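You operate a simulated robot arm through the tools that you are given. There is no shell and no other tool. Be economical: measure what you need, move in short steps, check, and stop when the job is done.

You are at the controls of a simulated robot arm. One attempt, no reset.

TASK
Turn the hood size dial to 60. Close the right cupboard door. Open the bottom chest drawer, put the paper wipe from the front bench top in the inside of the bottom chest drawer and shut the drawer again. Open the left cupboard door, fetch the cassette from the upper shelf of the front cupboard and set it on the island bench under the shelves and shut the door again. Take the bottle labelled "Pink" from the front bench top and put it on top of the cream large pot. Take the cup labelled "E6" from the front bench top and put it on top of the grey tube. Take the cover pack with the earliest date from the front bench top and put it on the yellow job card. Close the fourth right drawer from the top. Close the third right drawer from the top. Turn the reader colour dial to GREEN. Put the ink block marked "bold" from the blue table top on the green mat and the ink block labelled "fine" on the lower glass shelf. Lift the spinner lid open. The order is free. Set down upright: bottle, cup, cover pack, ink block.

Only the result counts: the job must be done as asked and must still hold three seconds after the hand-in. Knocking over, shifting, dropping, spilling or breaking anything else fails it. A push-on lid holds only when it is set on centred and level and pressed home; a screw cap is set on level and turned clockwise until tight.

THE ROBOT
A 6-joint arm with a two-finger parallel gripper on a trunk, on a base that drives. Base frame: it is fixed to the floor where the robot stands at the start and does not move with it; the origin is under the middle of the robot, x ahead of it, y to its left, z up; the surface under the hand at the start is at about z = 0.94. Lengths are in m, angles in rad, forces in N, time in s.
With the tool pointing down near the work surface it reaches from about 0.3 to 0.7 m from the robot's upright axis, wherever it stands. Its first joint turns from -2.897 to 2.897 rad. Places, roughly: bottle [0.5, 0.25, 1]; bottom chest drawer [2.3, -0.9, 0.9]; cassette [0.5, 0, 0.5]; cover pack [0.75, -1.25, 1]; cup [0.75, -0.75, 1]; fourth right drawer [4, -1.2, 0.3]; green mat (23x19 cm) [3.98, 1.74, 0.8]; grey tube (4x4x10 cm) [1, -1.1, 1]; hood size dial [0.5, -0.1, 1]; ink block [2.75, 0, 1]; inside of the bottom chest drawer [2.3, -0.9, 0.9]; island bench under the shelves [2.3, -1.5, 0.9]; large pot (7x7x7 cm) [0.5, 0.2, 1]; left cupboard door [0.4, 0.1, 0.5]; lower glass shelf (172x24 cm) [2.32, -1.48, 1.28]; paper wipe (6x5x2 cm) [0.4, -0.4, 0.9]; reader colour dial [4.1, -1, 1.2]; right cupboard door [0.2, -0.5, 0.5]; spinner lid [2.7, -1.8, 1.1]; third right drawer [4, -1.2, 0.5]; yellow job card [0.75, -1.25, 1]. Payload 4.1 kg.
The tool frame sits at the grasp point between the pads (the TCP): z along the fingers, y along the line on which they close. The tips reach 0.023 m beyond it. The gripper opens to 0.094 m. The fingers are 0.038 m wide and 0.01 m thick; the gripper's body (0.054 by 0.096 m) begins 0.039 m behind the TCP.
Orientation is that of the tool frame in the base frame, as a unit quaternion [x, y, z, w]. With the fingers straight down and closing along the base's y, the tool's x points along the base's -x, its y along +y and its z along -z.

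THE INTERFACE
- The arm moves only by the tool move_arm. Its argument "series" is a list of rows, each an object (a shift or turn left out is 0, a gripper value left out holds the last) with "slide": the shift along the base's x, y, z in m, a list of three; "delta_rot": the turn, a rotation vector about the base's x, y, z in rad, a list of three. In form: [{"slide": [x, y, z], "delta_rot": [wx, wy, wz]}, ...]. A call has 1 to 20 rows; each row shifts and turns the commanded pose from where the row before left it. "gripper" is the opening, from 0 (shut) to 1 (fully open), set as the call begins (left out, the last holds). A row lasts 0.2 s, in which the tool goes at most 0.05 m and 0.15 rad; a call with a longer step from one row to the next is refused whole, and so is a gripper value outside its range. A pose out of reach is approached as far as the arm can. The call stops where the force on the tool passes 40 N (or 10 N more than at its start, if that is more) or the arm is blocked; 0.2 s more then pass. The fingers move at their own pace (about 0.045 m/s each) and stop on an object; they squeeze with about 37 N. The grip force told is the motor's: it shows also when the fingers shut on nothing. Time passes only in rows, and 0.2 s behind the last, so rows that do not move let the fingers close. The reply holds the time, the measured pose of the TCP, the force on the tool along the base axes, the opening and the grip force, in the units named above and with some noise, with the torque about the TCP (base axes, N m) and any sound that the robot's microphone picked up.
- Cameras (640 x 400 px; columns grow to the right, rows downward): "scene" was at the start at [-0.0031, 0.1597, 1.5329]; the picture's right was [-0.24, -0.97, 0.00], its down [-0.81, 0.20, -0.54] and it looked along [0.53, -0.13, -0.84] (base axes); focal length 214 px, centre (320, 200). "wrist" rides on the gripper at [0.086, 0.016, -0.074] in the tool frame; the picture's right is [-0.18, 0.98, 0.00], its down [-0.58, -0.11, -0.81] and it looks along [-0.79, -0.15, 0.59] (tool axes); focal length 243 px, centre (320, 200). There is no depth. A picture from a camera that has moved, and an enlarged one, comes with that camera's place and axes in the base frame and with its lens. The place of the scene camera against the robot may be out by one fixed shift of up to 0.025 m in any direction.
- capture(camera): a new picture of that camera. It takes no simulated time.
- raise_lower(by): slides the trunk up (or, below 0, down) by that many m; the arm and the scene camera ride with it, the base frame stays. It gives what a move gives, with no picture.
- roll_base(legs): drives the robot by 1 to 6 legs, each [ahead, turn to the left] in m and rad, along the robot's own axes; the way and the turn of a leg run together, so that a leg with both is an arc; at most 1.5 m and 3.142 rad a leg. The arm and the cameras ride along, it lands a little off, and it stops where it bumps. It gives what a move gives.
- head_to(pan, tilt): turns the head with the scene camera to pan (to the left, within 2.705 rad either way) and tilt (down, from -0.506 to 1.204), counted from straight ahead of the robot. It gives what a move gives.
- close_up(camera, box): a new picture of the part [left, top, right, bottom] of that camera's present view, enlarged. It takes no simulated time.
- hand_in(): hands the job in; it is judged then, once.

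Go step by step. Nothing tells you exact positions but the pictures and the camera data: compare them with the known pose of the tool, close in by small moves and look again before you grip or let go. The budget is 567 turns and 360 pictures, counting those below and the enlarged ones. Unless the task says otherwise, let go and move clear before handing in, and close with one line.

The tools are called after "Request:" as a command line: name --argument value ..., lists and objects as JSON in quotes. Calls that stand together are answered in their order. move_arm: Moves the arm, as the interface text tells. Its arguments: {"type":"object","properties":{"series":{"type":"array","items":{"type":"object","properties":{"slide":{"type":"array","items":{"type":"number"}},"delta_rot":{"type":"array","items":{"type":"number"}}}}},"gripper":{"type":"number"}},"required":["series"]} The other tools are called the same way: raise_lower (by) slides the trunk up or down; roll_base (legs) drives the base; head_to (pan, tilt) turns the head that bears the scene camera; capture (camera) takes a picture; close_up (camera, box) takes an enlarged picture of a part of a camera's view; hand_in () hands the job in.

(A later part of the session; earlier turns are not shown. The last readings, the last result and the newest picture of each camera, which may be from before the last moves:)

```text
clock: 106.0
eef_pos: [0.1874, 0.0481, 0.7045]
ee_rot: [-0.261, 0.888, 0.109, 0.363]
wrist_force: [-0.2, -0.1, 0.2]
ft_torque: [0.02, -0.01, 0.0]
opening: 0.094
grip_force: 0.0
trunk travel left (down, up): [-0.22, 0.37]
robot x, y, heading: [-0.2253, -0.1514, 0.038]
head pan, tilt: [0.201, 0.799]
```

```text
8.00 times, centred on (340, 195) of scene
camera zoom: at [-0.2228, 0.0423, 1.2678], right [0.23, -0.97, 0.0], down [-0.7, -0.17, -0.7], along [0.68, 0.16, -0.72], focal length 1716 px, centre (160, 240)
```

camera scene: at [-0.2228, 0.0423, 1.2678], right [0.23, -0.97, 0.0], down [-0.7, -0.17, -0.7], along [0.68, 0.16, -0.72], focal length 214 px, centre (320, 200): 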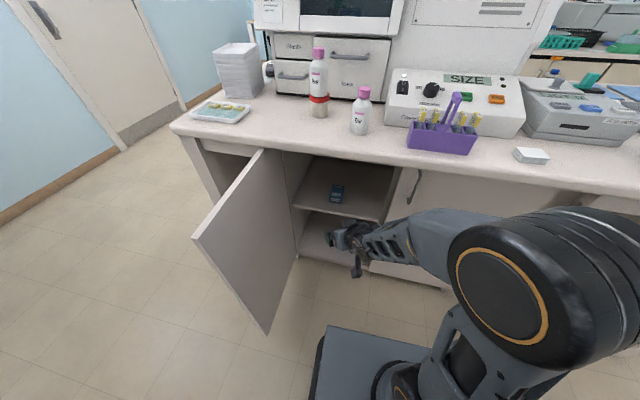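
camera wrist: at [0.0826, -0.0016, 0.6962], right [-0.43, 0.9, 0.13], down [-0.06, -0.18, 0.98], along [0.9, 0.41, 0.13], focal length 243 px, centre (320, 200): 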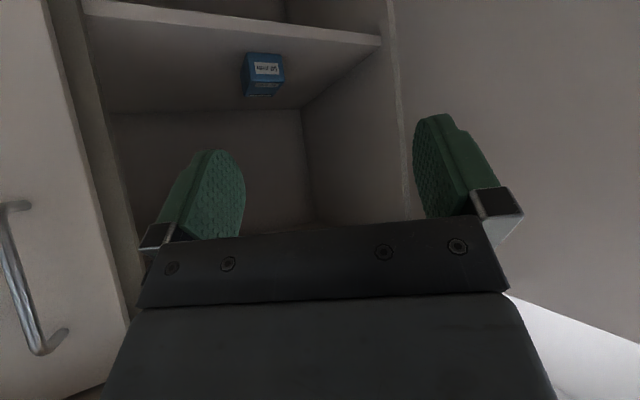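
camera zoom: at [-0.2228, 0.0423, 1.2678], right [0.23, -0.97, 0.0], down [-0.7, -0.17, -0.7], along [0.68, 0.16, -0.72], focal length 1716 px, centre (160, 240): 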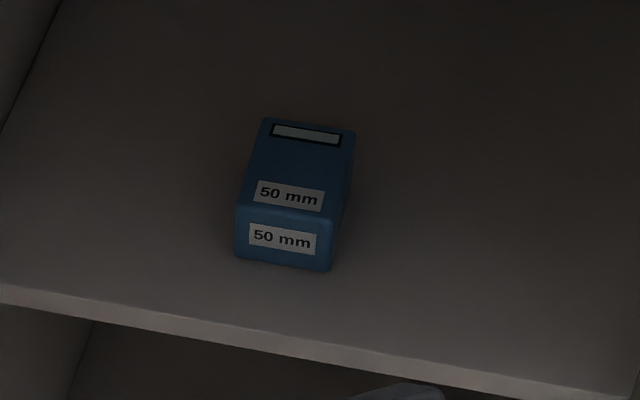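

The cassette's front face is at x≈0.464, y 0.088–0.139, axis along x. I come in at 45° pitch; first lower the trunk a bit and approach.

Request:
raise_lower --by -0.09

Request:
move_arm --series '[{"slide": [0.045, 0.01, 0]}, {"slide": [0.045, 0.01, 0]}, {"slide": [0.045, 0.01, 0]}, {"slide": [0.045, 0.01, 0]}]'

Request:
move_arm --series '[{"delta_rot": [0, 0, -0.1]}]'

Request:
capture --camera "wrist"

```text
clock: 107.3
eef_pos: [0.1873, 0.0492, 0.6138]
ee_rot: [-0.262, 0.887, 0.11, 0.363]
wrist_force: [-1.3, -0.8, -0.3]
ft_torque: [-0.04, 0.01, 0.0]
opening: 0.0939
grip_force: 0.1
trunk travel left (down, up): [-0.13, 0.46]
robot x, y, heading: [-0.2262, -0.1523, 0.039]
head pan, tilt: [0.201, 0.799]
```

```text
clock: 108.3
eef_pos: [0.3663, 0.0875, 0.6132]
ee_rot: [-0.26, 0.888, 0.11, 0.364]
wrist_force: [-0.4, -0.2, 1.0]
ft_torque: [-0.01, 0.02, 0.02]
opening: 0.094
grip_force: 0.0
trunk travel left (down, up): [-0.13, 0.46]
robot x, y, heading: [-0.2239, -0.1585, 0.033]
head pan, tilt: [0.201, 0.799]
```

```text
clock: 108.7
eef_pos: [0.3664, 0.0868, 0.6128]
ee_rot: [-0.217, 0.899, 0.092, 0.368]
wrist_force: [-0.1, 0.4, -0.5]
ft_torque: [0.0, 0.04, 0.0]
opening: 0.0941
grip_force: 0.0
trunk travel left (down, up): [-0.13, 0.46]
robot x, y, heading: [-0.2295, -0.1537, 0.029]
head pan, tilt: [0.201, 0.799]
```

```text
292 pictures are left
camera wrist: at [0.2574, 0.0476, 0.6052], right [-0.33, 0.93, 0.13], down [-0.08, -0.17, 0.98], along [0.94, 0.31, 0.13], focal length 243 px, centre (320, 200)
```

wrist: 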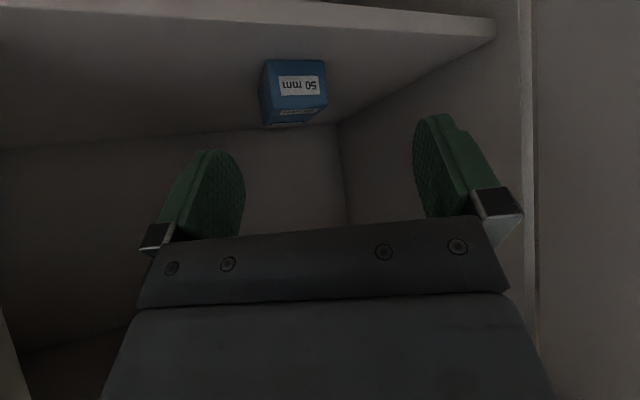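

Request:
move_arm --series '[{"delta_rot": [0, 0, -0.1], "slide": [0.03, 0, 0]}, {"delta_rot": [0, 0, -0.1], "slide": [0.03, 0, 0]}]'

Request:
close_up --camera "wrist" --box '[200, 0, 440, 150]'

```text
clock: 109.3
eef_pos: [0.4012, 0.0897, 0.6129]
ee_rot: [-0.163, 0.913, 0.074, 0.366]
wrist_force: [-1.0, 0.0, 0.0]
ft_torque: [-0.02, 0.06, 0.02]
opening: 0.0941
grip_force: 0.1
out of reach, approached as far as the arm can: row 1, 2
trunk travel left (down, up): [-0.13, 0.46]
robot x, y, heading: [-0.224, -0.1517, 0.038]
head pan, tilt: [0.201, 0.799]
```

```text
2.67 times, centred on (320, 75) of wrist
camera zoom: at [0.2894, 0.0638, 0.6058], right [-0.22, 0.96, 0.14], down [-0.09, -0.17, 0.98], along [0.97, 0.21, 0.12], focal length 647 px, centre (320, 533)
```

zoom: 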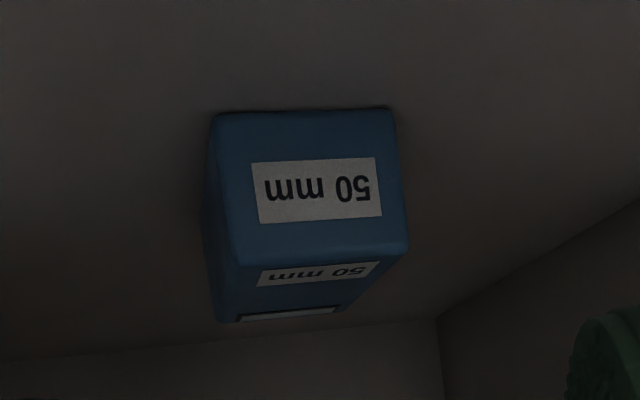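

Request:
move_arm --series '[{"slide": [0.03, 0.01, -0.01]}, {"slide": [0.03, 0.008, -0.01]}]'

Request:
capture --camera "wrist"

```text
clock: 109.9
eef_pos: [0.4614, 0.1105, 0.5926]
ee_rot: [-0.153, 0.914, 0.069, 0.37]
wrist_force: [0.1, 0.0, 0.6]
ft_torque: [0.02, 0.0, -0.01]
opening: 0.0941
grip_force: 0.1
trunk travel left (down, up): [-0.13, 0.46]
robot x, y, heading: [-0.2242, -0.1518, 0.034]
head pan, tilt: [0.201, 0.799]
```

```text
290 pictures are left
camera wrist: at [0.3492, 0.0861, 0.586], right [-0.2, 0.97, 0.14], down [-0.1, -0.16, 0.98], along [0.98, 0.18, 0.13], focal length 243 px, centre (320, 200)
```

wrist: 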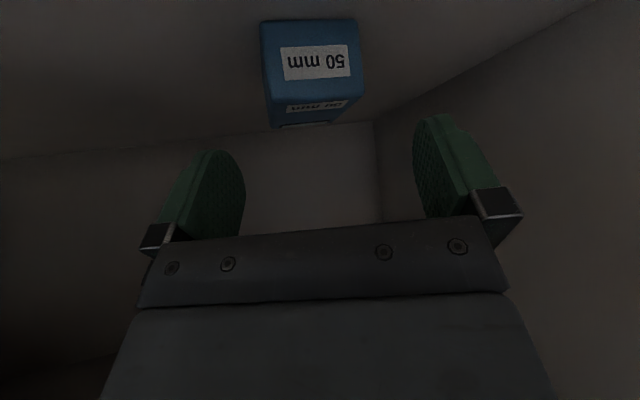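

Request:
move_arm --series '[{"slide": [0.014, 0.002, -0.012]}, {"slide": [0.012, 0.002, -0.014], "delta_rot": [0, 0, -0.05]}, {"slide": [0.012, 0.002, -0.013], "delta_rot": [0, 0, -0.05]}]'

Request:
capture --camera "wrist"

```text
clock: 110.7
eef_pos: [0.4984, 0.1157, 0.5532]
ee_rot: [-0.107, 0.921, 0.049, 0.371]
wrist_force: [-0.3, -0.3, 1.0]
ft_torque: [0.0, 0.01, 0.0]
opening: 0.0938
grip_force: 0.1
trunk travel left (down, up): [-0.13, 0.46]
robot x, y, heading: [-0.2238, -0.1522, 0.034]
head pan, tilt: [0.201, 0.799]
```

```text
289 pictures are left
camera wrist: at [0.3831, 0.1023, 0.5457], right [-0.1, 0.99, 0.14], down [-0.11, -0.15, 0.98], along [0.99, 0.08, 0.13], focal length 243 px, centre (320, 200)
```

wrist: 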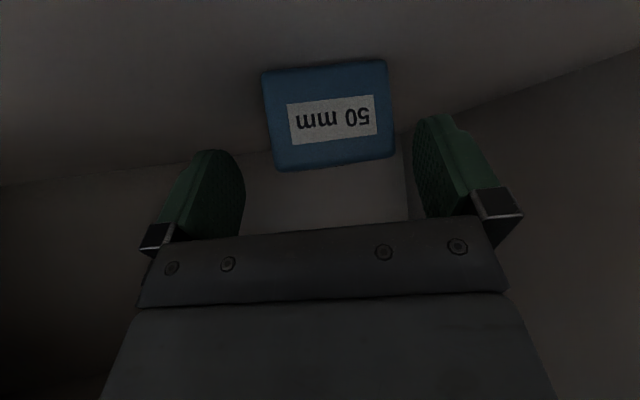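

Request:
move_arm --series '[{"delta_rot": [0, 0, -0.08]}, {"delta_rot": [0, 0, -0.08]}, {"delta_rot": [0, 0, -0.08]}]'

Request:
move_arm --series '[{}, {}, {}, {}, {}, {}]' --gripper 0

Request:
capture --camera "wrist"

```text
clock: 111.5
eef_pos: [0.4984, 0.1149, 0.5543]
ee_rot: [0.004, 0.927, 0.004, 0.376]
wrist_force: [-0.1, -0.7, -0.6]
ft_torque: [0.01, 0.01, 0.04]
opening: 0.094
grip_force: 0.0
trunk travel left (down, up): [-0.13, 0.46]
robot x, y, heading: [-0.221, -0.1527, 0.033]
head pan, tilt: [0.201, 0.799]
```

```text
clock: 112.9
eef_pos: [0.4993, 0.1144, 0.5534]
ee_rot: [0.003, 0.927, 0.006, 0.375]
wrist_force: [0.3, 0.5, 1.1]
ft_torque: [-0.09, 0.01, 0.06]
opening: 0.0605
grip_force: 37.1
trunk travel left (down, up): [-0.13, 0.46]
robot x, y, heading: [-0.2247, -0.1528, 0.037]
head pan, tilt: [0.201, 0.799]
```

```text
288 pictures are left
camera wrist: at [0.385, 0.1291, 0.5465], right [0.14, 0.98, 0.14], down [-0.14, -0.12, 0.98], along [0.98, -0.15, 0.13], focal length 243 px, centre (320, 200)
```

wrist: 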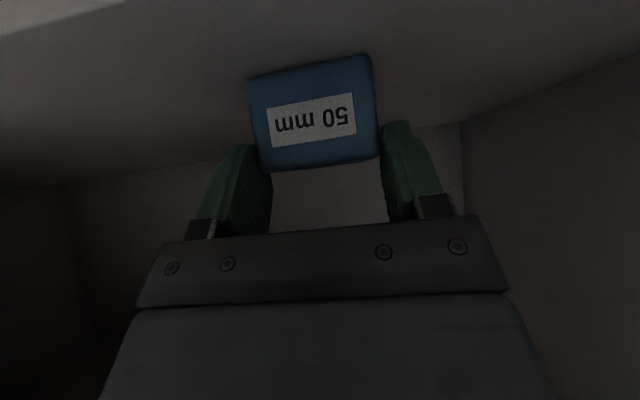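

Gripped (60 mm). I lift and withdraw it from the cupboard.

Request:
move_arm --series '[{"slide": [0, 0, 0.02]}, {"slide": [0, 0, 0.025]}, {"slide": [-0.04, 0, 0.01]}, {"slide": [-0.045, 0, 0]}, {"slide": [-0.045, 0, 0]}, {"slide": [-0.045, -0.0, 0]}, {"slide": [-0.045, 0, 0]}]'

Request:
capture --camera "scene"

Request:
capture --camera "wrist"

```text
clock: 114.5
eef_pos: [0.2758, 0.109, 0.6101]
ee_rot: [0.003, 0.927, 0.005, 0.375]
wrist_force: [0.2, 0.9, -1.7]
ft_torque: [-0.02, 0.09, 0.02]
opening: 0.0603
grip_force: 37.1
trunk travel left (down, up): [-0.13, 0.46]
robot x, y, heading: [-0.2229, -0.1501, 0.034]
head pan, tilt: [0.201, 0.799]
```

```text
287 pictures are left
camera scene: at [-0.2223, 0.0425, 1.1777], right [0.23, -0.97, 0.0], down [-0.7, -0.17, -0.7], along [0.68, 0.16, -0.72], focal length 214 px, centre (320, 200)
```

scene: 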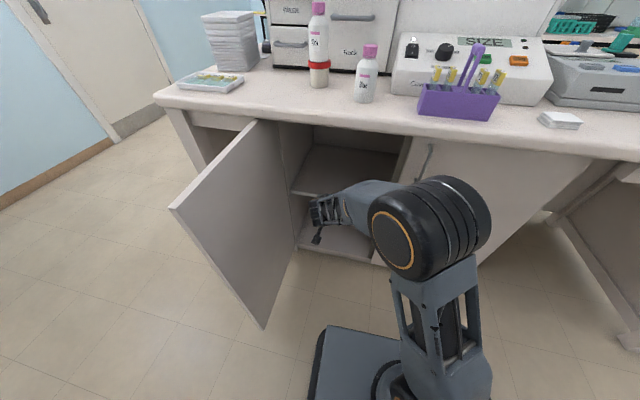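

```text
286 pictures are left
camera wrist: at [0.1617, 0.124, 0.6033], right [0.14, 0.98, 0.14], down [-0.14, -0.12, 0.98], along [0.98, -0.15, 0.13], focal length 243 px, centre (320, 200)
```

wrist: 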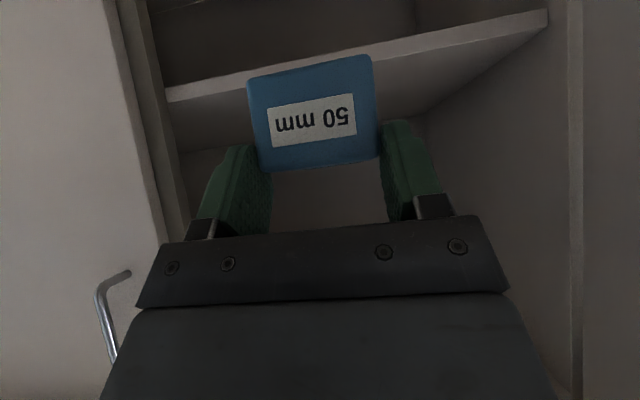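

Request:
roll_base --legs '[[-0.36, 0]]'

Request:
raise_lower --by 0.38

Request:
move_arm --series '[{"slide": [-0.03, -0.02, 0]}, {"slide": [-0.03, -0.02, 0.02]}, {"slide": [-0.02, -0.02, 0.03]}, {"slide": [0, -0.03, 0.03]}, {"slide": [0, -0.03, 0.03]}]'

Request:
roll_base --legs '[[0, -1.6]]'

Request:
head_to --pan 0.3 --tilt 0.5

Request:
capture --camera "scene"

```text
clock: 116.8
eef_pos: [-0.0722, 0.0988, 0.6107]
ee_rot: [0.003, 0.927, 0.004, 0.375]
wrist_force: [0.6, -0.1, -2.3]
ft_torque: [0.01, 0.1, -0.03]
opening: 0.0596
grip_force: 37.0
trunk travel left (down, up): [-0.13, 0.46]
robot x, y, heading: [-0.5715, -0.1681, 0.04]
head pan, tilt: [0.201, 0.799]
```

```text
clock: 120.4
eef_pos: [-0.0731, 0.0982, 0.9897]
ee_rot: [0.003, 0.927, 0.004, 0.376]
wrist_force: [0.3, -1.0, -2.5]
ft_torque: [0.02, 0.1, 0.01]
opening: 0.0595
grip_force: 36.8
trunk travel left (down, up): [-0.51, 0.08]
robot x, y, heading: [-0.5719, -0.1723, 0.037]
head pan, tilt: [0.201, 0.799]
```

```text
clock: 121.6
eef_pos: [-0.1546, -0.0218, 1.101]
ee_rot: [0.003, 0.927, 0.005, 0.376]
wrist_force: [0.3, 0.3, -1.7]
ft_torque: [0.01, 0.08, -0.02]
opening: 0.0597
grip_force: 36.9
trunk travel left (down, up): [-0.51, 0.08]
robot x, y, heading: [-0.5725, -0.1618, 0.04]
head pan, tilt: [0.201, 0.799]
```

```text
clock: 125.8
eef_pos: [-0.4179, -0.5799, 1.1]
ee_rot: [0.649, 0.661, -0.259, 0.273]
wrist_force: [-0.3, 0.6, -2.9]
ft_torque: [0.1, -0.01, 0.0]
opening: 0.0594
grip_force: 37.2
trunk travel left (down, up): [-0.51, 0.08]
robot x, y, heading: [-0.574, -0.1635, -1.507]
head pan, tilt: [0.201, 0.799]
```

```text
clock: 126.6
eef_pos: [-0.418, -0.5812, 1.1013]
ee_rot: [0.649, 0.662, -0.259, 0.272]
wrist_force: [-0.5, -0.8, -2.6]
ft_torque: [0.06, -0.02, -0.01]
opening: 0.0594
grip_force: 36.9
trunk travel left (down, up): [-0.51, 0.08]
robot x, y, heading: [-0.5708, -0.1662, -1.51]
head pan, tilt: [0.3, 0.499]
```

```text
285 pictures are left
camera scene: at [-0.3894, -0.1682, 1.5836], right [-0.94, -0.35, 0.0], down [-0.17, 0.45, -0.88], along [0.31, -0.82, -0.48], focal length 214 px, centre (320, 200)
```

scene: 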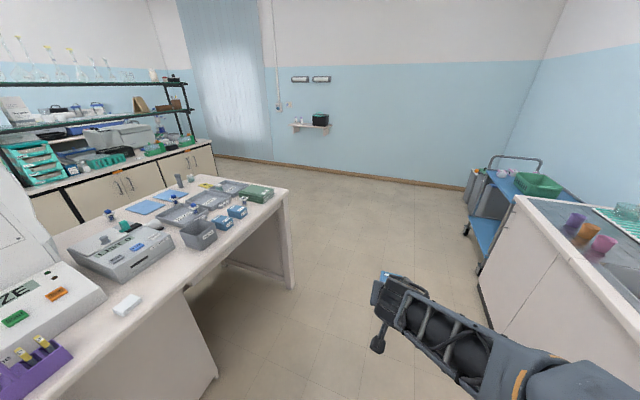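

Clear floor ahead. I drive along the aisle past the bench end, then turn to face the island.

Request:
roll_base --legs '[[1.4, 0], [0.3, 0], [0, 1.5], [0.8, 0]]'

Request:
head_to --pan 0.2 --tilt 0.4

Request:
capture --camera "scene"

Request:
head_to --pan 1.2 --tilt 0.7

Request:
capture --camera "scene"

```text
clock: 142.6
eef_pos: [0.7547, -1.7811, 1.1003]
ee_rot: [0.047, 0.926, -0.013, 0.376]
wrist_force: [0.0, 0.1, -1.7]
ft_torque: [0.0, 0.1, -0.03]
opening: 0.0593
grip_force: 36.9
trunk travel left (down, up): [-0.51, 0.08]
robot x, y, heading: [0.322, -1.8876, -0.063]
head pan, tilt: [0.3, 0.499]
```

```text
clock: 143.3
eef_pos: [0.7543, -1.7823, 1.1002]
ee_rot: [0.048, 0.926, -0.014, 0.375]
wrist_force: [0.4, 0.6, -2.2]
ft_torque: [-0.02, 0.11, 0.02]
opening: 0.0594
grip_force: 36.8
trunk travel left (down, up): [-0.51, 0.08]
robot x, y, heading: [0.3219, -1.884, -0.057]
head pan, tilt: [0.201, 0.4]
```

```text
284 pictures are left
camera scene: at [0.3536, -1.689, 1.5928], right [0.14, -0.99, 0.0], down [-0.39, -0.05, -0.92], along [0.91, 0.13, -0.39], focal length 214 px, centre (320, 200)
```

scene: 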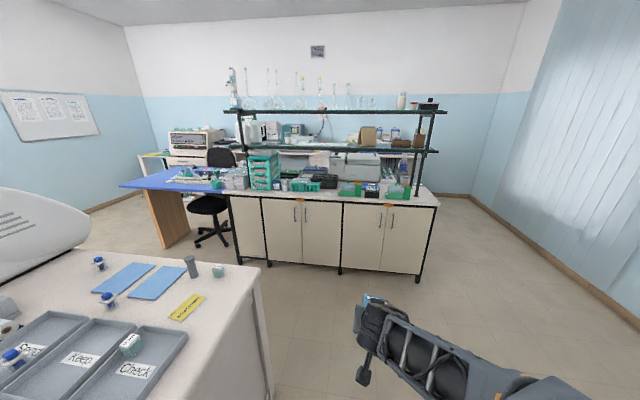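

```text
clock: 144.6
eef_pos: [0.7552, -1.7812, 1.1004]
ee_rot: [0.047, 0.926, -0.014, 0.375]
wrist_force: [0.4, -0.3, -1.2]
ft_torque: [0.04, 0.08, 0.03]
opening: 0.0593
grip_force: 37.3
trunk travel left (down, up): [-0.51, 0.08]
robot x, y, heading: [0.3237, -1.8821, -0.055]
head pan, tilt: [1.201, 0.7]
```

```text
283 pictures are left
camera scene: at [0.2974, -1.6248, 1.566], right [0.91, -0.42, 0.0], down [-0.27, -0.59, -0.77], along [0.32, 0.69, -0.64], focal length 214 px, centre (320, 200)
```

scene: 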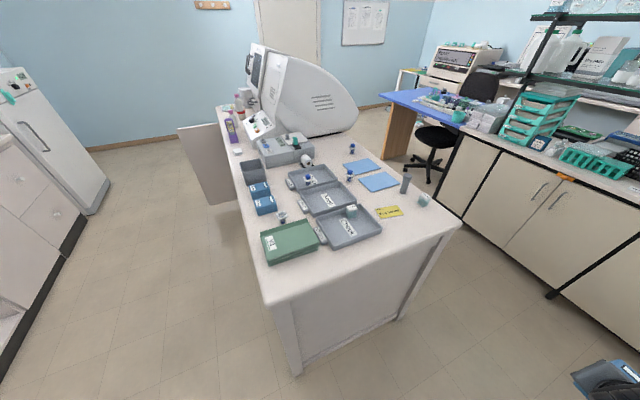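

Excellent overview. I zoom in on the bench items and the island.

Request:
close_up --camera "scene" --box '[220, 110, 460, 280]'

Request:
close_up --camera "scene" --box '[480, 40, 640, 240]'

Request:
head_to --pan 0.2 --tilt 0.4

Request:
close_up --camera "scene" --box '[220, 60, 450, 280]'

```text
2.35 times, centred on (340, 195) of scene
camera zoom: at [0.2974, -1.6248, 1.566], right [0.91, -0.42, 0.0], down [-0.27, -0.59, -0.77], along [0.32, 0.69, -0.64], focal length 505 px, centre (273, 212)
```

zoom: 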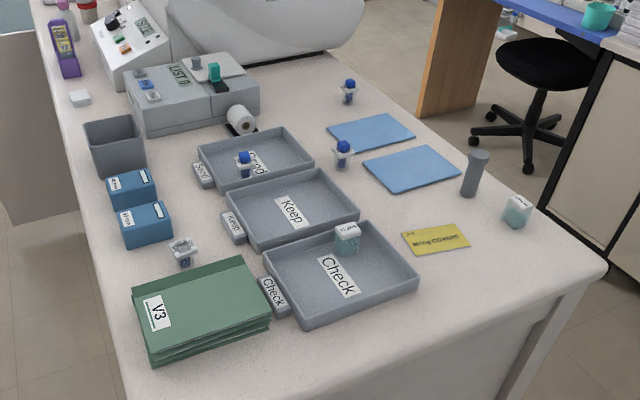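

```text
2.00 times, centred on (560, 140) of scene
camera zoom: at [0.2974, -1.6248, 1.566], right [0.91, -0.42, 0.0], down [-0.27, -0.59, -0.77], along [0.32, 0.69, -0.64], focal length 429 px, centre (-160, 320)
```

zoom: 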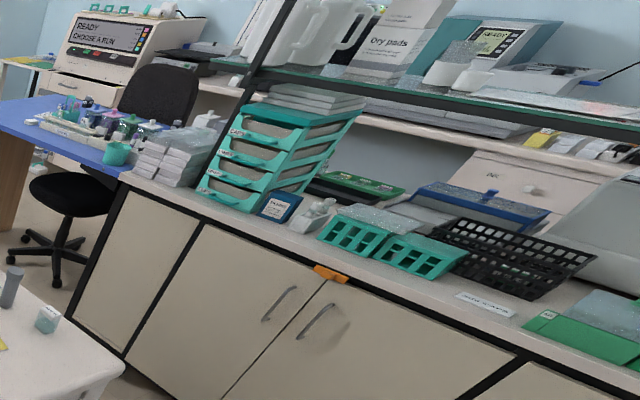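

```text
clock: 145.8
eef_pos: [0.7535, -1.782, 1.0994]
ee_rot: [0.048, 0.926, -0.014, 0.375]
wrist_force: [0.4, 0.3, -1.3]
ft_torque: [-0.02, 0.06, -0.04]
opening: 0.0594
grip_force: 36.3
trunk travel left (down, up): [-0.51, 0.08]
robot x, y, heading: [0.3225, -1.8801, -0.059]
head pan, tilt: [0.201, 0.4]
```

```text
1.82 times, centred on (335, 170) of scene
camera zoom: at [0.3536, -1.6889, 1.5928], right [0.14, -0.99, 0.0], down [-0.39, -0.05, -0.92], along [0.91, 0.13, -0.39], focal length 390 px, centre (293, 254)
```

zoom: 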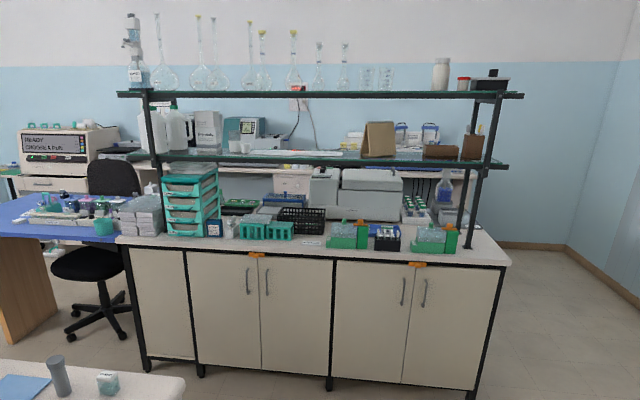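

Request:
roll_base --legs '[[0.9, 0], [0, 0.9], [0.4, 0], [0, -0.84]]'

Request:
head_to --pan 0.0 --tilt 0.6

Request:
capture --camera "scene"

Request:
head_to --pan 0.7 --tilt 0.6

Request:
capture --camera "scene"

```text
clock: 157.1
eef_pos: [1.8985, -1.481, 1.0997]
ee_rot: [0.014, 0.927, 0.0, 0.375]
wrist_force: [0.6, 0.1, -1.8]
ft_torque: [-0.02, 0.1, -0.05]
opening: 0.0594
grip_force: 36.8
trunk travel left (down, up): [-0.51, 0.08]
robot x, y, heading: [1.4754, -1.6156, 0.018]
head pan, tilt: [0.201, 0.4]
```

```text
clock: 157.8
eef_pos: [1.8992, -1.4802, 1.1007]
ee_rot: [0.014, 0.927, -0.001, 0.375]
wrist_force: [-0.4, 0.3, -1.4]
ft_torque: [-0.01, 0.08, 0.05]
opening: 0.0594
grip_force: 36.9
trunk travel left (down, up): [-0.51, 0.08]
robot x, y, heading: [1.4778, -1.6149, 0.017]
head pan, tilt: [0.0, 0.6]
```

```text
279 pictures are left
camera scene: at [1.491, -1.4351, 1.5747], right [0.02, -1.0, 0.0], down [-0.56, -0.01, -0.83], along [0.83, 0.01, -0.56], focal length 214 px, centre (320, 200)
```

scene: 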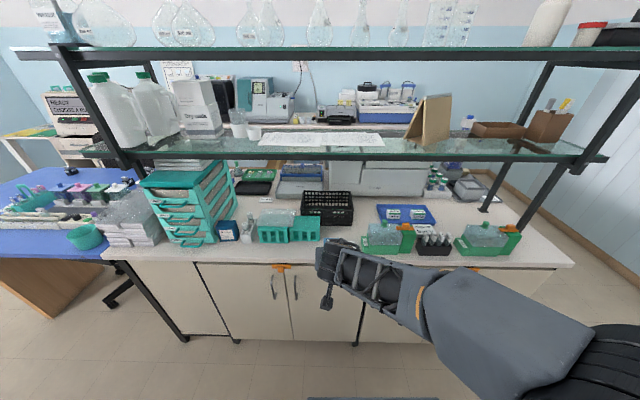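

```text
clock: 158.9
eef_pos: [1.8984, -1.48, 1.1]
ee_rot: [0.014, 0.927, 0.0, 0.376]
wrist_force: [0.7, 0.0, -2.0]
ft_torque: [0.01, 0.1, 0.0]
opening: 0.0593
grip_force: 37.5
trunk travel left (down, up): [-0.51, 0.08]
robot x, y, heading: [1.4755, -1.6155, 0.019]
head pan, tilt: [0.7, 0.6]
```

```text
278 pictures are left
camera scene: at [1.4695, -1.3786, 1.5746], right [0.65, -0.76, 0.0], down [-0.43, -0.37, -0.82], along [0.62, 0.54, -0.57], focal length 214 px, centre (320, 200)
```

scene: 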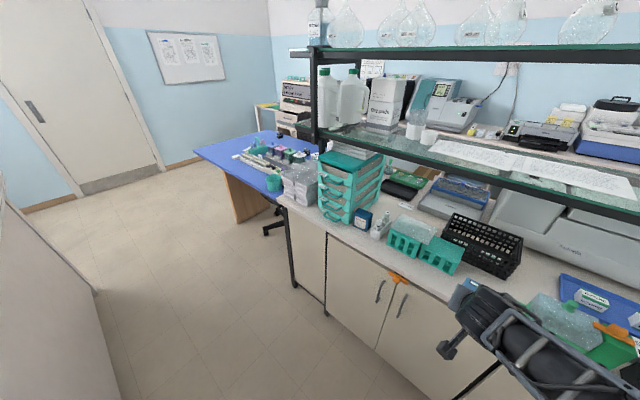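

Request:
head_to --pan 0.1 --tilt 0.75

Request:
close_up --camera "scene" --box '[160, 90, 400, 240]'

Request:
close_up --camera "scene" --box '[340, 90, 580, 240]'

```text
clock: 159.9
eef_pos: [1.8983, -1.4791, 1.1004]
ee_rot: [0.013, 0.927, 0.001, 0.376]
wrist_force: [-0.2, 0.0, -2.0]
ft_torque: [0.01, 0.06, 0.01]
opening: 0.0593
grip_force: 37.2
trunk travel left (down, up): [-0.51, 0.08]
robot x, y, heading: [1.4742, -1.6125, 0.01]
head pan, tilt: [0.099, 0.75]
```

```text
2.67 times, centred on (280, 165) of scene
camera zoom: at [1.485, -1.4269, 1.5617], right [0.11, -0.99, 0.0], down [-0.68, -0.08, -0.73], along [0.73, 0.08, -0.68], focal length 572 px, centre (427, 293)
```

zoom: 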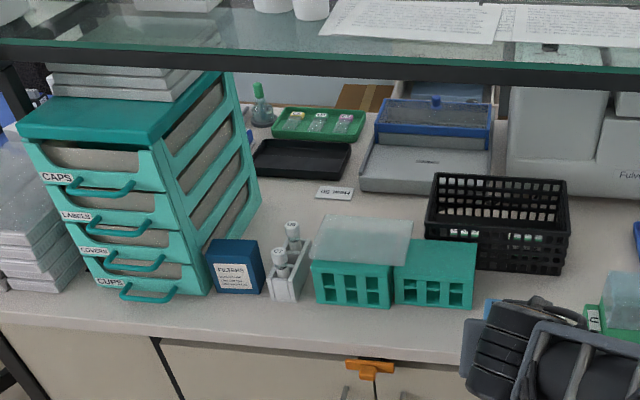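

```text
2.67 times, centred on (460, 165) of scene
camera zoom: at [1.485, -1.4269, 1.5617], right [0.11, -0.99, 0.0], down [-0.68, -0.08, -0.73], along [0.73, 0.08, -0.68], focal length 572 px, centre (-53, 293)
```

zoom: 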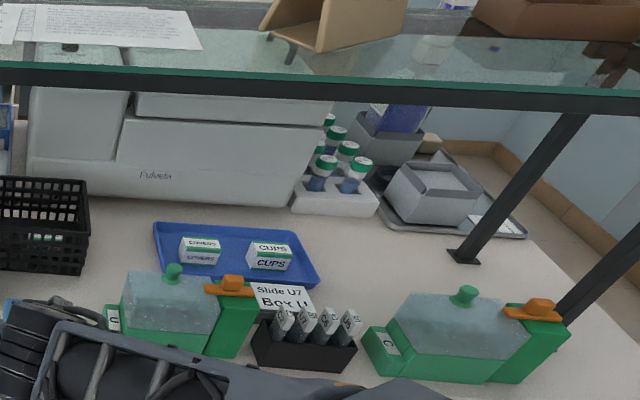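

Request:
move_arm --series '[{"slide": [-0.01, -0.045, 0.01]}, {"slide": [-0.01, -0.045, 0.01]}, {"slide": [-0.01, -0.045, 0.01]}, {"slide": [-0.01, -0.045, 0.01]}, {"slide": [-0.0, -0.045, 0]}, {"slide": [-0.0, -0.045, 0]}]'

Request:
close_up --camera "scene" --box '[260, 110, 440, 230]'

```text
clock: 161.3
eef_pos: [1.8582, -1.7464, 1.1368]
ee_rot: [0.014, 0.927, 0.0, 0.375]
wrist_force: [0.5, -0.4, -1.6]
ft_torque: [0.01, 0.1, -0.03]
opening: 0.0595
grip_force: 37.0
trunk travel left (down, up): [-0.51, 0.08]
robot x, y, heading: [1.4775, -1.6145, 0.013]
head pan, tilt: [0.099, 0.75]
```

```text
3.33 times, centred on (350, 170) of scene
camera zoom: at [1.4853, -1.4276, 1.5618], right [0.11, -0.99, 0.0], down [-0.68, -0.08, -0.73], along [0.73, 0.08, -0.68], focal length 715 px, centre (220, 300)
```

zoom: 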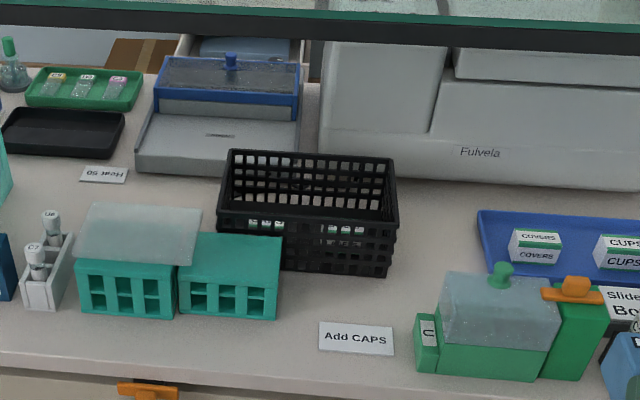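

The spot in front of the black rack (behind the "Add CAPS" card), about (2.245, −1.535), is free and under the shelf. I drive 0.12 m closer and bring the hand there.

Request:
roll_base --legs '[[0.12, 0]]'

Request:
move_arm --series '[{"slide": [0.0, 0.045, 0]}, {"slide": [0.0, 0.045, 0]}, {"slide": [0.0, 0.045, 0]}, {"slide": [0.02, 0.043, 0]}, {"slide": [0.04, 0.028, 0]}, {"slide": [0.04, 0, -0.02]}, {"slide": [0.03, 0, -0.03]}]'

Request:
capture --camera "wrist"

Request:
close_up --camera "scene" --box '[260, 110, 440, 260]'

```text
clock: 162.6
eef_pos: [1.9776, -1.7438, 1.137]
ee_rot: [0.013, 0.927, 0.001, 0.375]
wrist_force: [-0.4, 0.1, -1.7]
ft_torque: [0.01, 0.09, -0.02]
opening: 0.0593
grip_force: 37.3
trunk travel left (down, up): [-0.51, 0.08]
robot x, y, heading: [1.592, -1.6085, 0.015]
head pan, tilt: [0.099, 0.75]
```

```text
clock: 164.2
eef_pos: [2.1087, -1.5368, 1.0884]
ee_rot: [0.012, 0.927, 0.0, 0.375]
wrist_force: [0.6, -1.0, -2.0]
ft_torque: [-0.05, 0.1, 0.02]
opening: 0.0593
grip_force: 37.7
trunk travel left (down, up): [-0.51, 0.08]
robot x, y, heading: [1.5918, -1.6083, 0.015]
head pan, tilt: [0.099, 0.75]
```

```text
274 pictures are left
camera wrist: at [1.9944, -1.5193, 1.0813], right [0.15, 0.98, 0.14], down [-0.15, -0.12, 0.98], along [0.98, -0.17, 0.13], focal length 243 px, centre (320, 200)
```

wrist: 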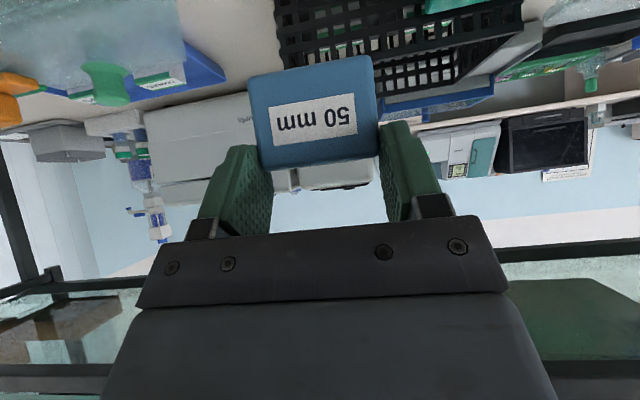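

```text
2.67 times, centred on (350, 185) of scene
camera zoom: at [1.6027, -1.4252, 1.5617], right [0.12, -0.99, 0.0], down [-0.68, -0.08, -0.73], along [0.73, 0.08, -0.68], focal length 572 px, centre (240, 240)
```

zoom: 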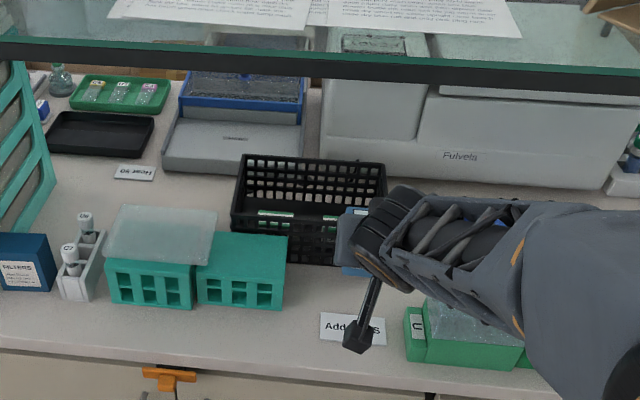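

Request:
move_arm --series '[{"slide": [0.04, -0.003, -0.03]}, {"slide": [0.04, 0, -0.03]}, {"slide": [0.02, 0, -0.04]}]'

Request:
capture --camera "wrist"

Request:
close_up --camera "scene" --box '[260, 110, 440, 260]'

```text
clock: 164.9
eef_pos: [2.2063, -1.5405, 0.9863]
ee_rot: [0.012, 0.927, 0.001, 0.374]
wrist_force: [0.0, -0.7, -1.4]
ft_torque: [0.01, 0.09, 0.0]
opening: 0.0592
grip_force: 36.9
trunk travel left (down, up): [-0.51, 0.08]
robot x, y, heading: [1.5928, -1.6135, 0.014]
head pan, tilt: [0.099, 0.75]
```

```text
272 pictures are left
camera wrist: at [2.0927, -1.5235, 0.9792], right [0.15, 0.98, 0.14], down [-0.14, -0.12, 0.98], along [0.98, -0.17, 0.12], focal length 243 px, centre (320, 200)
```

wrist: 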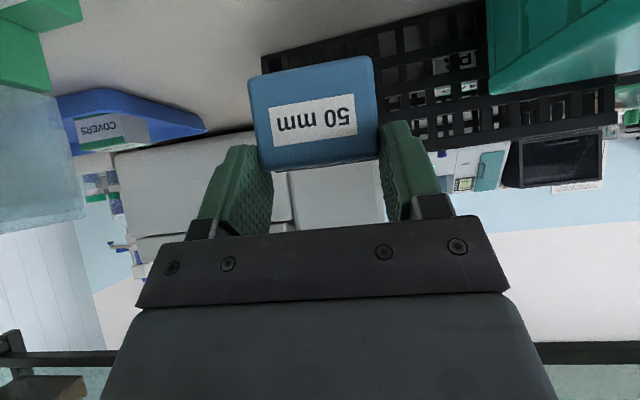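

```text
2.67 times, centred on (350, 185) of scene
camera zoom: at [1.6025, -1.4251, 1.5617], right [0.12, -0.99, 0.0], down [-0.68, -0.08, -0.73], along [0.73, 0.08, -0.68], focal length 572 px, centre (240, 240)
```

zoom: 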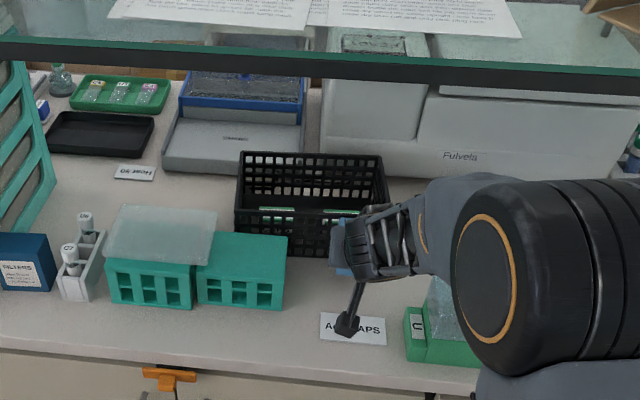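

Request:
move_arm --series '[{"slide": [0.018, 0.003, -0.025]}, {"slide": [0, 0, -0.025]}]'

Request:
capture --camera "wrist"

```text
clock: 165.6
eef_pos: [2.2257, -1.5378, 0.9355]
ee_rot: [0.012, 0.927, 0.0, 0.376]
wrist_force: [0.4, -0.8, -0.6]
ft_torque: [-0.05, -0.04, 0.0]
opening: 0.0594
grip_force: 36.9
trunk travel left (down, up): [-0.51, 0.08]
robot x, y, heading: [1.594, -1.6087, 0.019]
head pan, tilt: [0.099, 0.75]
```

```text
270 pictures are left
camera wrist: at [2.112, -1.5208, 0.9285], right [0.15, 0.98, 0.14], down [-0.15, -0.12, 0.98], along [0.98, -0.17, 0.13], focal length 243 px, centre (320, 200)
```

wrist: 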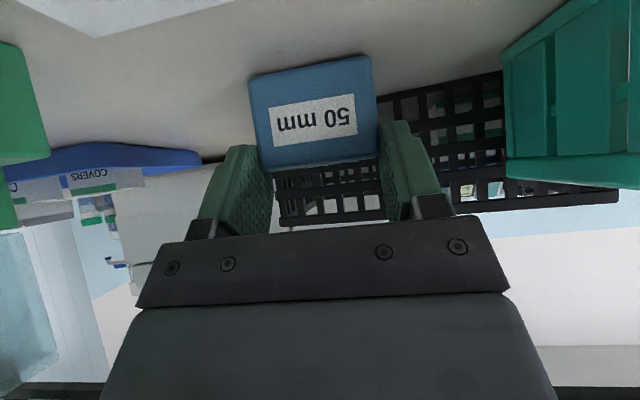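

Request:
move_arm --series '[{"slide": [0, 0, -0.003]}]'

```text
clock: 165.9
eef_pos: [2.2253, -1.5377, 0.9355]
ee_rot: [0.012, 0.926, 0.001, 0.378]
wrist_force: [1.5, 1.5, 5.2]
ft_torque: [-0.21, -0.71, 0.13]
opening: 0.0595
grip_force: 37.5
trunk travel left (down, up): [-0.51, 0.08]
robot x, y, heading: [1.5928, -1.6104, 0.014]
head pan, tilt: [0.099, 0.75]
```

Contact at bench z≈0.90. Release slightly, back out upward.

Request:
move_arm --series '[{}, {}, {"slide": [-0.01, 0, 0.01]}, {"slide": [-0.025, 0, 0.025]}, {"slide": [-0.03, 0, 0.03]}, {"slide": [-0.03, 0, 0.03]}, {"slide": [-0.03, 0, 0.03]}]' --gripper 0.85

Request:
capture --camera "wrist"

Request:
close_up --camera "scene" --box '[260, 110, 440, 260]'

```text
clock: 167.6
eef_pos: [2.1037, -1.5396, 1.0629]
ee_rot: [0.012, 0.927, 0.001, 0.376]
wrist_force: [-0.1, -0.5, -0.4]
ft_torque: [-0.03, 0.02, -0.01]
opening: 0.08
grip_force: 0.0
trunk travel left (down, up): [-0.51, 0.08]
robot x, y, heading: [1.5953, -1.6151, 0.013]
head pan, tilt: [0.099, 0.75]
```

```text
269 pictures are left
camera wrist: at [1.9881, -1.5225, 1.0556], right [0.15, 0.98, 0.14], down [-0.15, -0.12, 0.98], along [0.98, -0.17, 0.13], focal length 243 px, centre (320, 200)
```

wrist: 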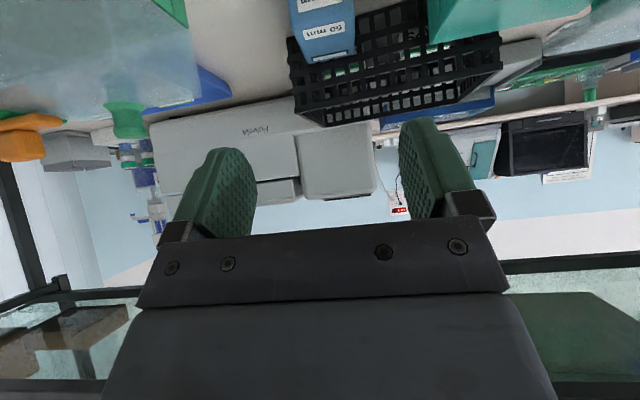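

```text
2.67 times, centred on (350, 185) of scene
camera zoom: at [1.6014, -1.4254, 1.5617], right [0.12, -0.99, 0.0], down [-0.68, -0.08, -0.73], along [0.73, 0.08, -0.68], focal length 572 px, centre (240, 240)
```

zoom: 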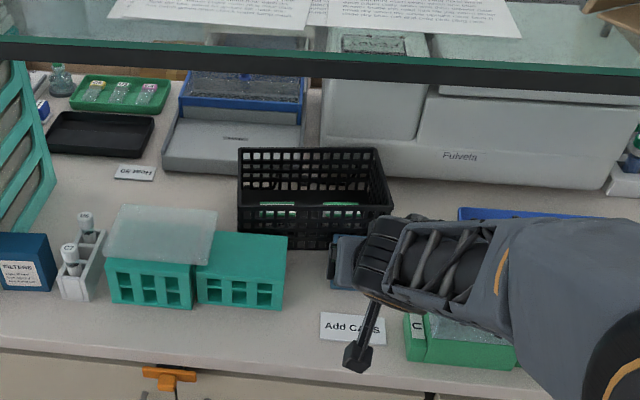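

The black basket seems to have been nudged during my approach. I go back to the earlier viewpoint to compare it exactly.

Request:
move_arm --series '[{"slide": [-0.03, -0.035, 0.02]}, {"slide": [-0.03, -0.035, 0.02]}, {"slide": [-0.03, -0.035, 0.02]}, {"slide": [-0.0, -0.045, 0.01]}, {"slide": [0, -0.045, 0]}]'

Request:
roll_base --legs '[[-0.118, 0]]'

Request:
close_up --camera "scene" --box '[260, 110, 440, 230]'

```text
refused: row 1 steps farther than a row can; nothing moved
```

```text
clock: 168.8
eef_pos: [1.9847, -1.5414, 1.0628]
ee_rot: [0.013, 0.926, 0.001, 0.376]
wrist_force: [0.5, 0.0, 0.2]
ft_torque: [-0.02, -0.02, 0.03]
opening: 0.0798
grip_force: 0.0
trunk travel left (down, up): [-0.51, 0.08]
robot x, y, heading: [1.4797, -1.6169, 0.011]
head pan, tilt: [0.099, 0.75]
```

```text
3.33 times, centred on (350, 170) of scene
camera zoom: at [1.4845, -1.4271, 1.5618], right [0.11, -0.99, 0.0], down [-0.68, -0.08, -0.73], along [0.73, 0.08, -0.68], focal length 715 px, centre (220, 300)
```

zoom: 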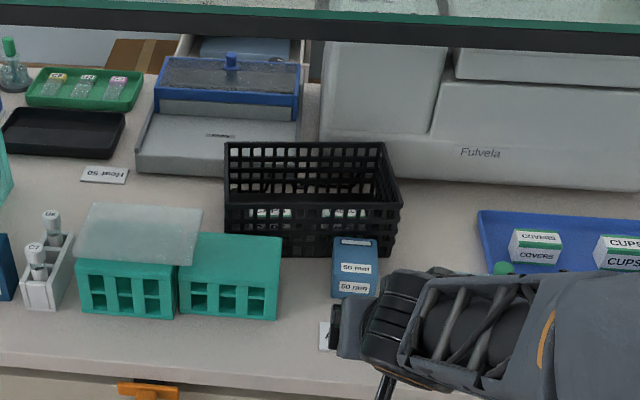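

The basket did shift (~4 cm at its right side). Plan: pick the cassette up again, put it in the gap right of the basket, then pull the basket back to its original place. First re-grip the cassette.

Request:
roll_base --legs '[[0.15, 0]]'

Request:
move_arm --series '[{"slide": [0.0, 0.0, 0.0]}]'

Request:
capture --camera "wrist"

```text
clock: 170.1
eef_pos: [2.1355, -1.5425, 1.0628]
ee_rot: [0.016, 0.927, -0.001, 0.376]
wrist_force: [0.4, 0.0, 0.5]
ft_torque: [0.03, -0.02, -0.01]
opening: 0.0797
grip_force: 0.1
trunk travel left (down, up): [-0.51, 0.08]
robot x, y, heading: [1.629, -1.6135, 0.006]
head pan, tilt: [0.099, 0.75]
```

```text
clock: 170.5
eef_pos: [2.135, -1.5428, 1.0641]
ee_rot: [0.015, 0.927, 0.0, 0.376]
wrist_force: [0.5, 0.5, -0.6]
ft_torque: [0.02, -0.02, 0.0]
opening: 0.0796
grip_force: 0.0
trunk travel left (down, up): [-0.51, 0.08]
robot x, y, heading: [1.6269, -1.6113, 0.007]
head pan, tilt: [0.099, 0.75]
```

```text
266 pictures are left
camera wrist: at [2.0218, -1.5253, 1.0553], right [0.16, 0.98, 0.14], down [-0.15, -0.12, 0.98], along [0.98, -0.18, 0.13], focal length 243 px, centre (320, 200)
```

wrist: 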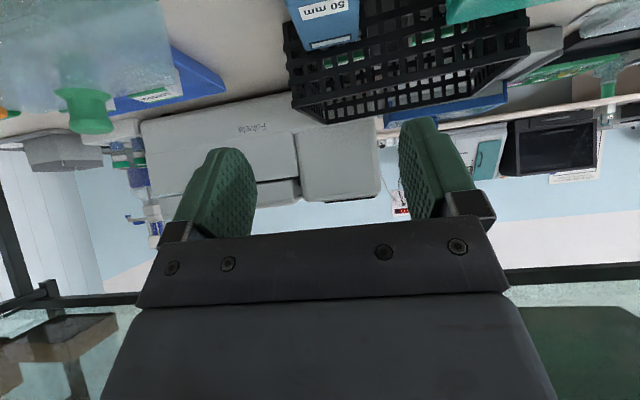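

Request:
move_arm --series '[{"slide": [0.0, 0.005, -0.037]}, {"slide": [0.03, 0, -0.03]}, {"slide": [0.03, 0, -0.03]}]' --gripper 0.9

Request:
capture --camera "wrist"

```text
clock: 171.3
eef_pos: [2.1969, -1.538, 0.9672]
ee_rot: [0.016, 0.927, -0.001, 0.375]
wrist_force: [0.5, -0.2, 0.4]
ft_torque: [-0.04, 0.01, -0.02]
opening: 0.0847
grip_force: 0.1
trunk travel left (down, up): [-0.51, 0.08]
robot x, y, heading: [1.6278, -1.6132, 0.009]
head pan, tilt: [0.099, 0.75]
```

```text
265 pictures are left
camera wrist: at [2.0834, -1.5206, 0.9595], right [0.16, 0.98, 0.14], down [-0.15, -0.11, 0.98], along [0.98, -0.18, 0.12], focal length 243 px, centre (320, 200)
```

wrist: 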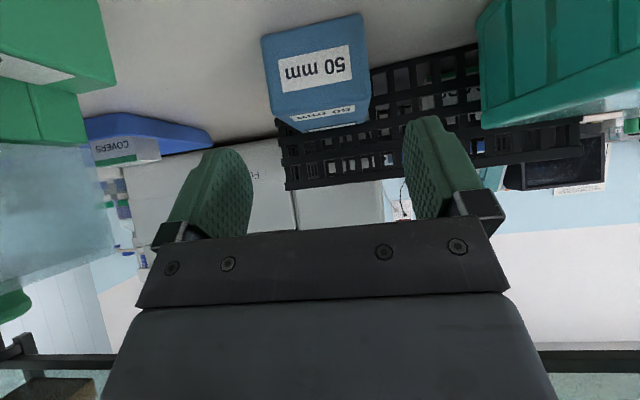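

Request:
move_arm --series '[{"slide": [0.015, 0, -0.015]}, {"slide": [0.012, 0, -0.014]}]'

Request:
move_arm --series '[{}, {}, {}, {}]' --gripper 0

Request:
capture --camera "wrist"

```text
clock: 171.9
eef_pos: [2.2224, -1.5372, 0.9381]
ee_rot: [0.016, 0.927, 0.0, 0.375]
wrist_force: [0.7, 0.5, -0.2]
ft_torque: [0.01, -0.01, 0.03]
opening: 0.0846
grip_force: 0.1
trunk travel left (down, up): [-0.51, 0.08]
robot x, y, heading: [1.6255, -1.6127, 0.008]
head pan, tilt: [0.099, 0.75]
```

```text
clock: 172.9
eef_pos: [2.2225, -1.5382, 0.9375]
ee_rot: [0.016, 0.927, 0.0, 0.375]
wrist_force: [-0.9, 0.0, -0.4]
ft_torque: [-0.02, -0.02, 0.02]
opening: 0.0593
grip_force: 36.9
trunk travel left (down, up): [-0.51, 0.08]
robot x, y, heading: [1.6253, -1.6137, 0.011]
head pan, tilt: [0.099, 0.75]
```

```text
264 pictures are left
camera wrist: at [2.1083, -1.5196, 0.9303], right [0.16, 0.98, 0.14], down [-0.15, -0.12, 0.98], along [0.98, -0.18, 0.12], focal length 243 px, centre (320, 200)
```

wrist: 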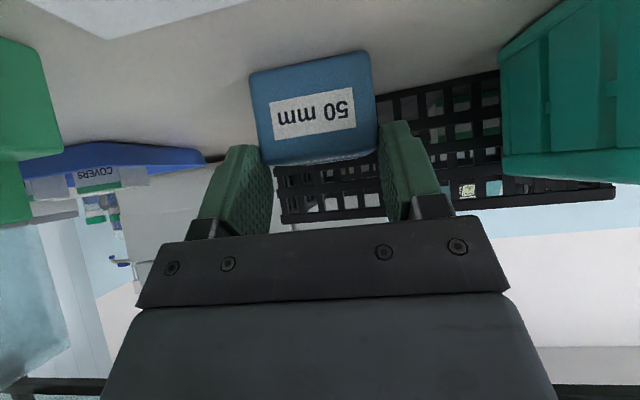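

Request:
move_arm --series '[{"slide": [-0.02, 0, 0.006]}, {"slide": [-0.03, 0, 0.03]}, {"slide": [-0.03, 0, 0.035]}, {"slide": [-0.02, 0, 0.035]}, {"slide": [0, -0.04, 0.01]}, {"slide": [0, -0.04, 0]}, {"slide": [0, -0.042, 0]}]'

Request:
capture --camera "wrist"

Request:
head_to --pan -0.1 --tilt 0.8

Request:
capture --camera "scene"

```text
clock: 174.5
eef_pos: [2.1189, -1.6328, 1.05]
ee_rot: [0.001, 0.93, -0.011, 0.367]
wrist_force: [-0.3, 1.1, -2.0]
ft_torque: [0.03, 0.09, -0.1]
opening: 0.0592
grip_force: 36.8
out of reach, approached as far as the arm can: row 6, 7
trunk travel left (down, up): [-0.51, 0.08]
robot x, y, heading: [1.6278, -1.6117, 0.01]
head pan, tilt: [0.099, 0.75]
```

```text
263 pictures are left
camera wrist: at [2.0047, -1.6168, 1.0448], right [0.15, 0.98, 0.11], down [-0.13, -0.09, 0.99], along [0.98, -0.16, 0.11], focal length 243 px, centre (320, 200)
```

wrist: 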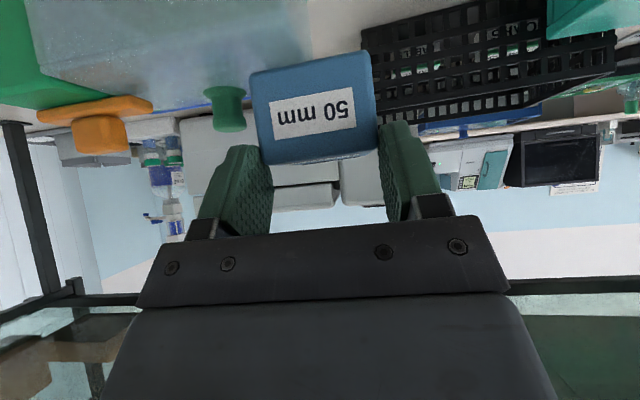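

```text
clock: 175.3
eef_pos: [2.119, -1.6319, 1.0504]
ee_rot: [-0.001, 0.93, -0.012, 0.366]
wrist_force: [-0.3, 0.2, -2.0]
ft_torque: [0.0, 0.08, 0.01]
opening: 0.0592
grip_force: 36.9
trunk travel left (down, up): [-0.51, 0.08]
robot x, y, heading: [1.6274, -1.61, 0.01]
head pan, tilt: [-0.099, 0.799]
```

```text
262 pictures are left
camera scene: at [1.6336, -1.4416, 1.5577], right [-0.09, -1.0, 0.0], down [-0.71, 0.06, -0.7], along [0.69, -0.06, -0.72], focal length 214 px, centre (320, 200)
```

scene: 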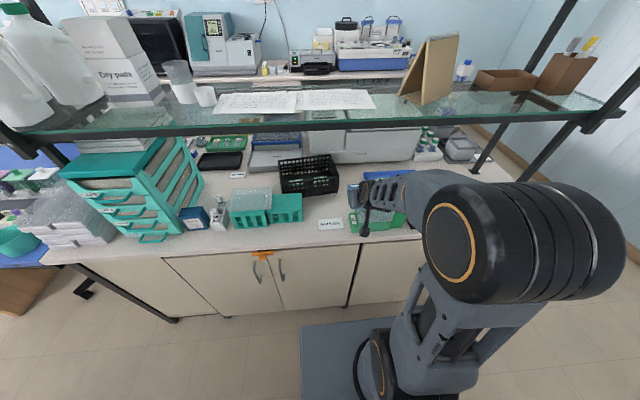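

Request:
move_arm --series '[{"slide": [0.0, 0, 0.03]}, {"slide": [0.03, 0, 0.02]}, {"slide": [0.03, 0, 0]}]'

```text
clock: 176.1
eef_pos: [2.1823, -1.6316, 1.0994]
ee_rot: [0.016, 0.927, -0.001, 0.375]
wrist_force: [1.1, -1.0, -1.5]
ft_torque: [0.01, 0.1, -0.01]
opening: 0.0593
grip_force: 36.6
trunk travel left (down, up): [-0.51, 0.08]
robot x, y, heading: [1.6229, -1.6124, 0.01]
head pan, tilt: [-0.099, 0.799]
```

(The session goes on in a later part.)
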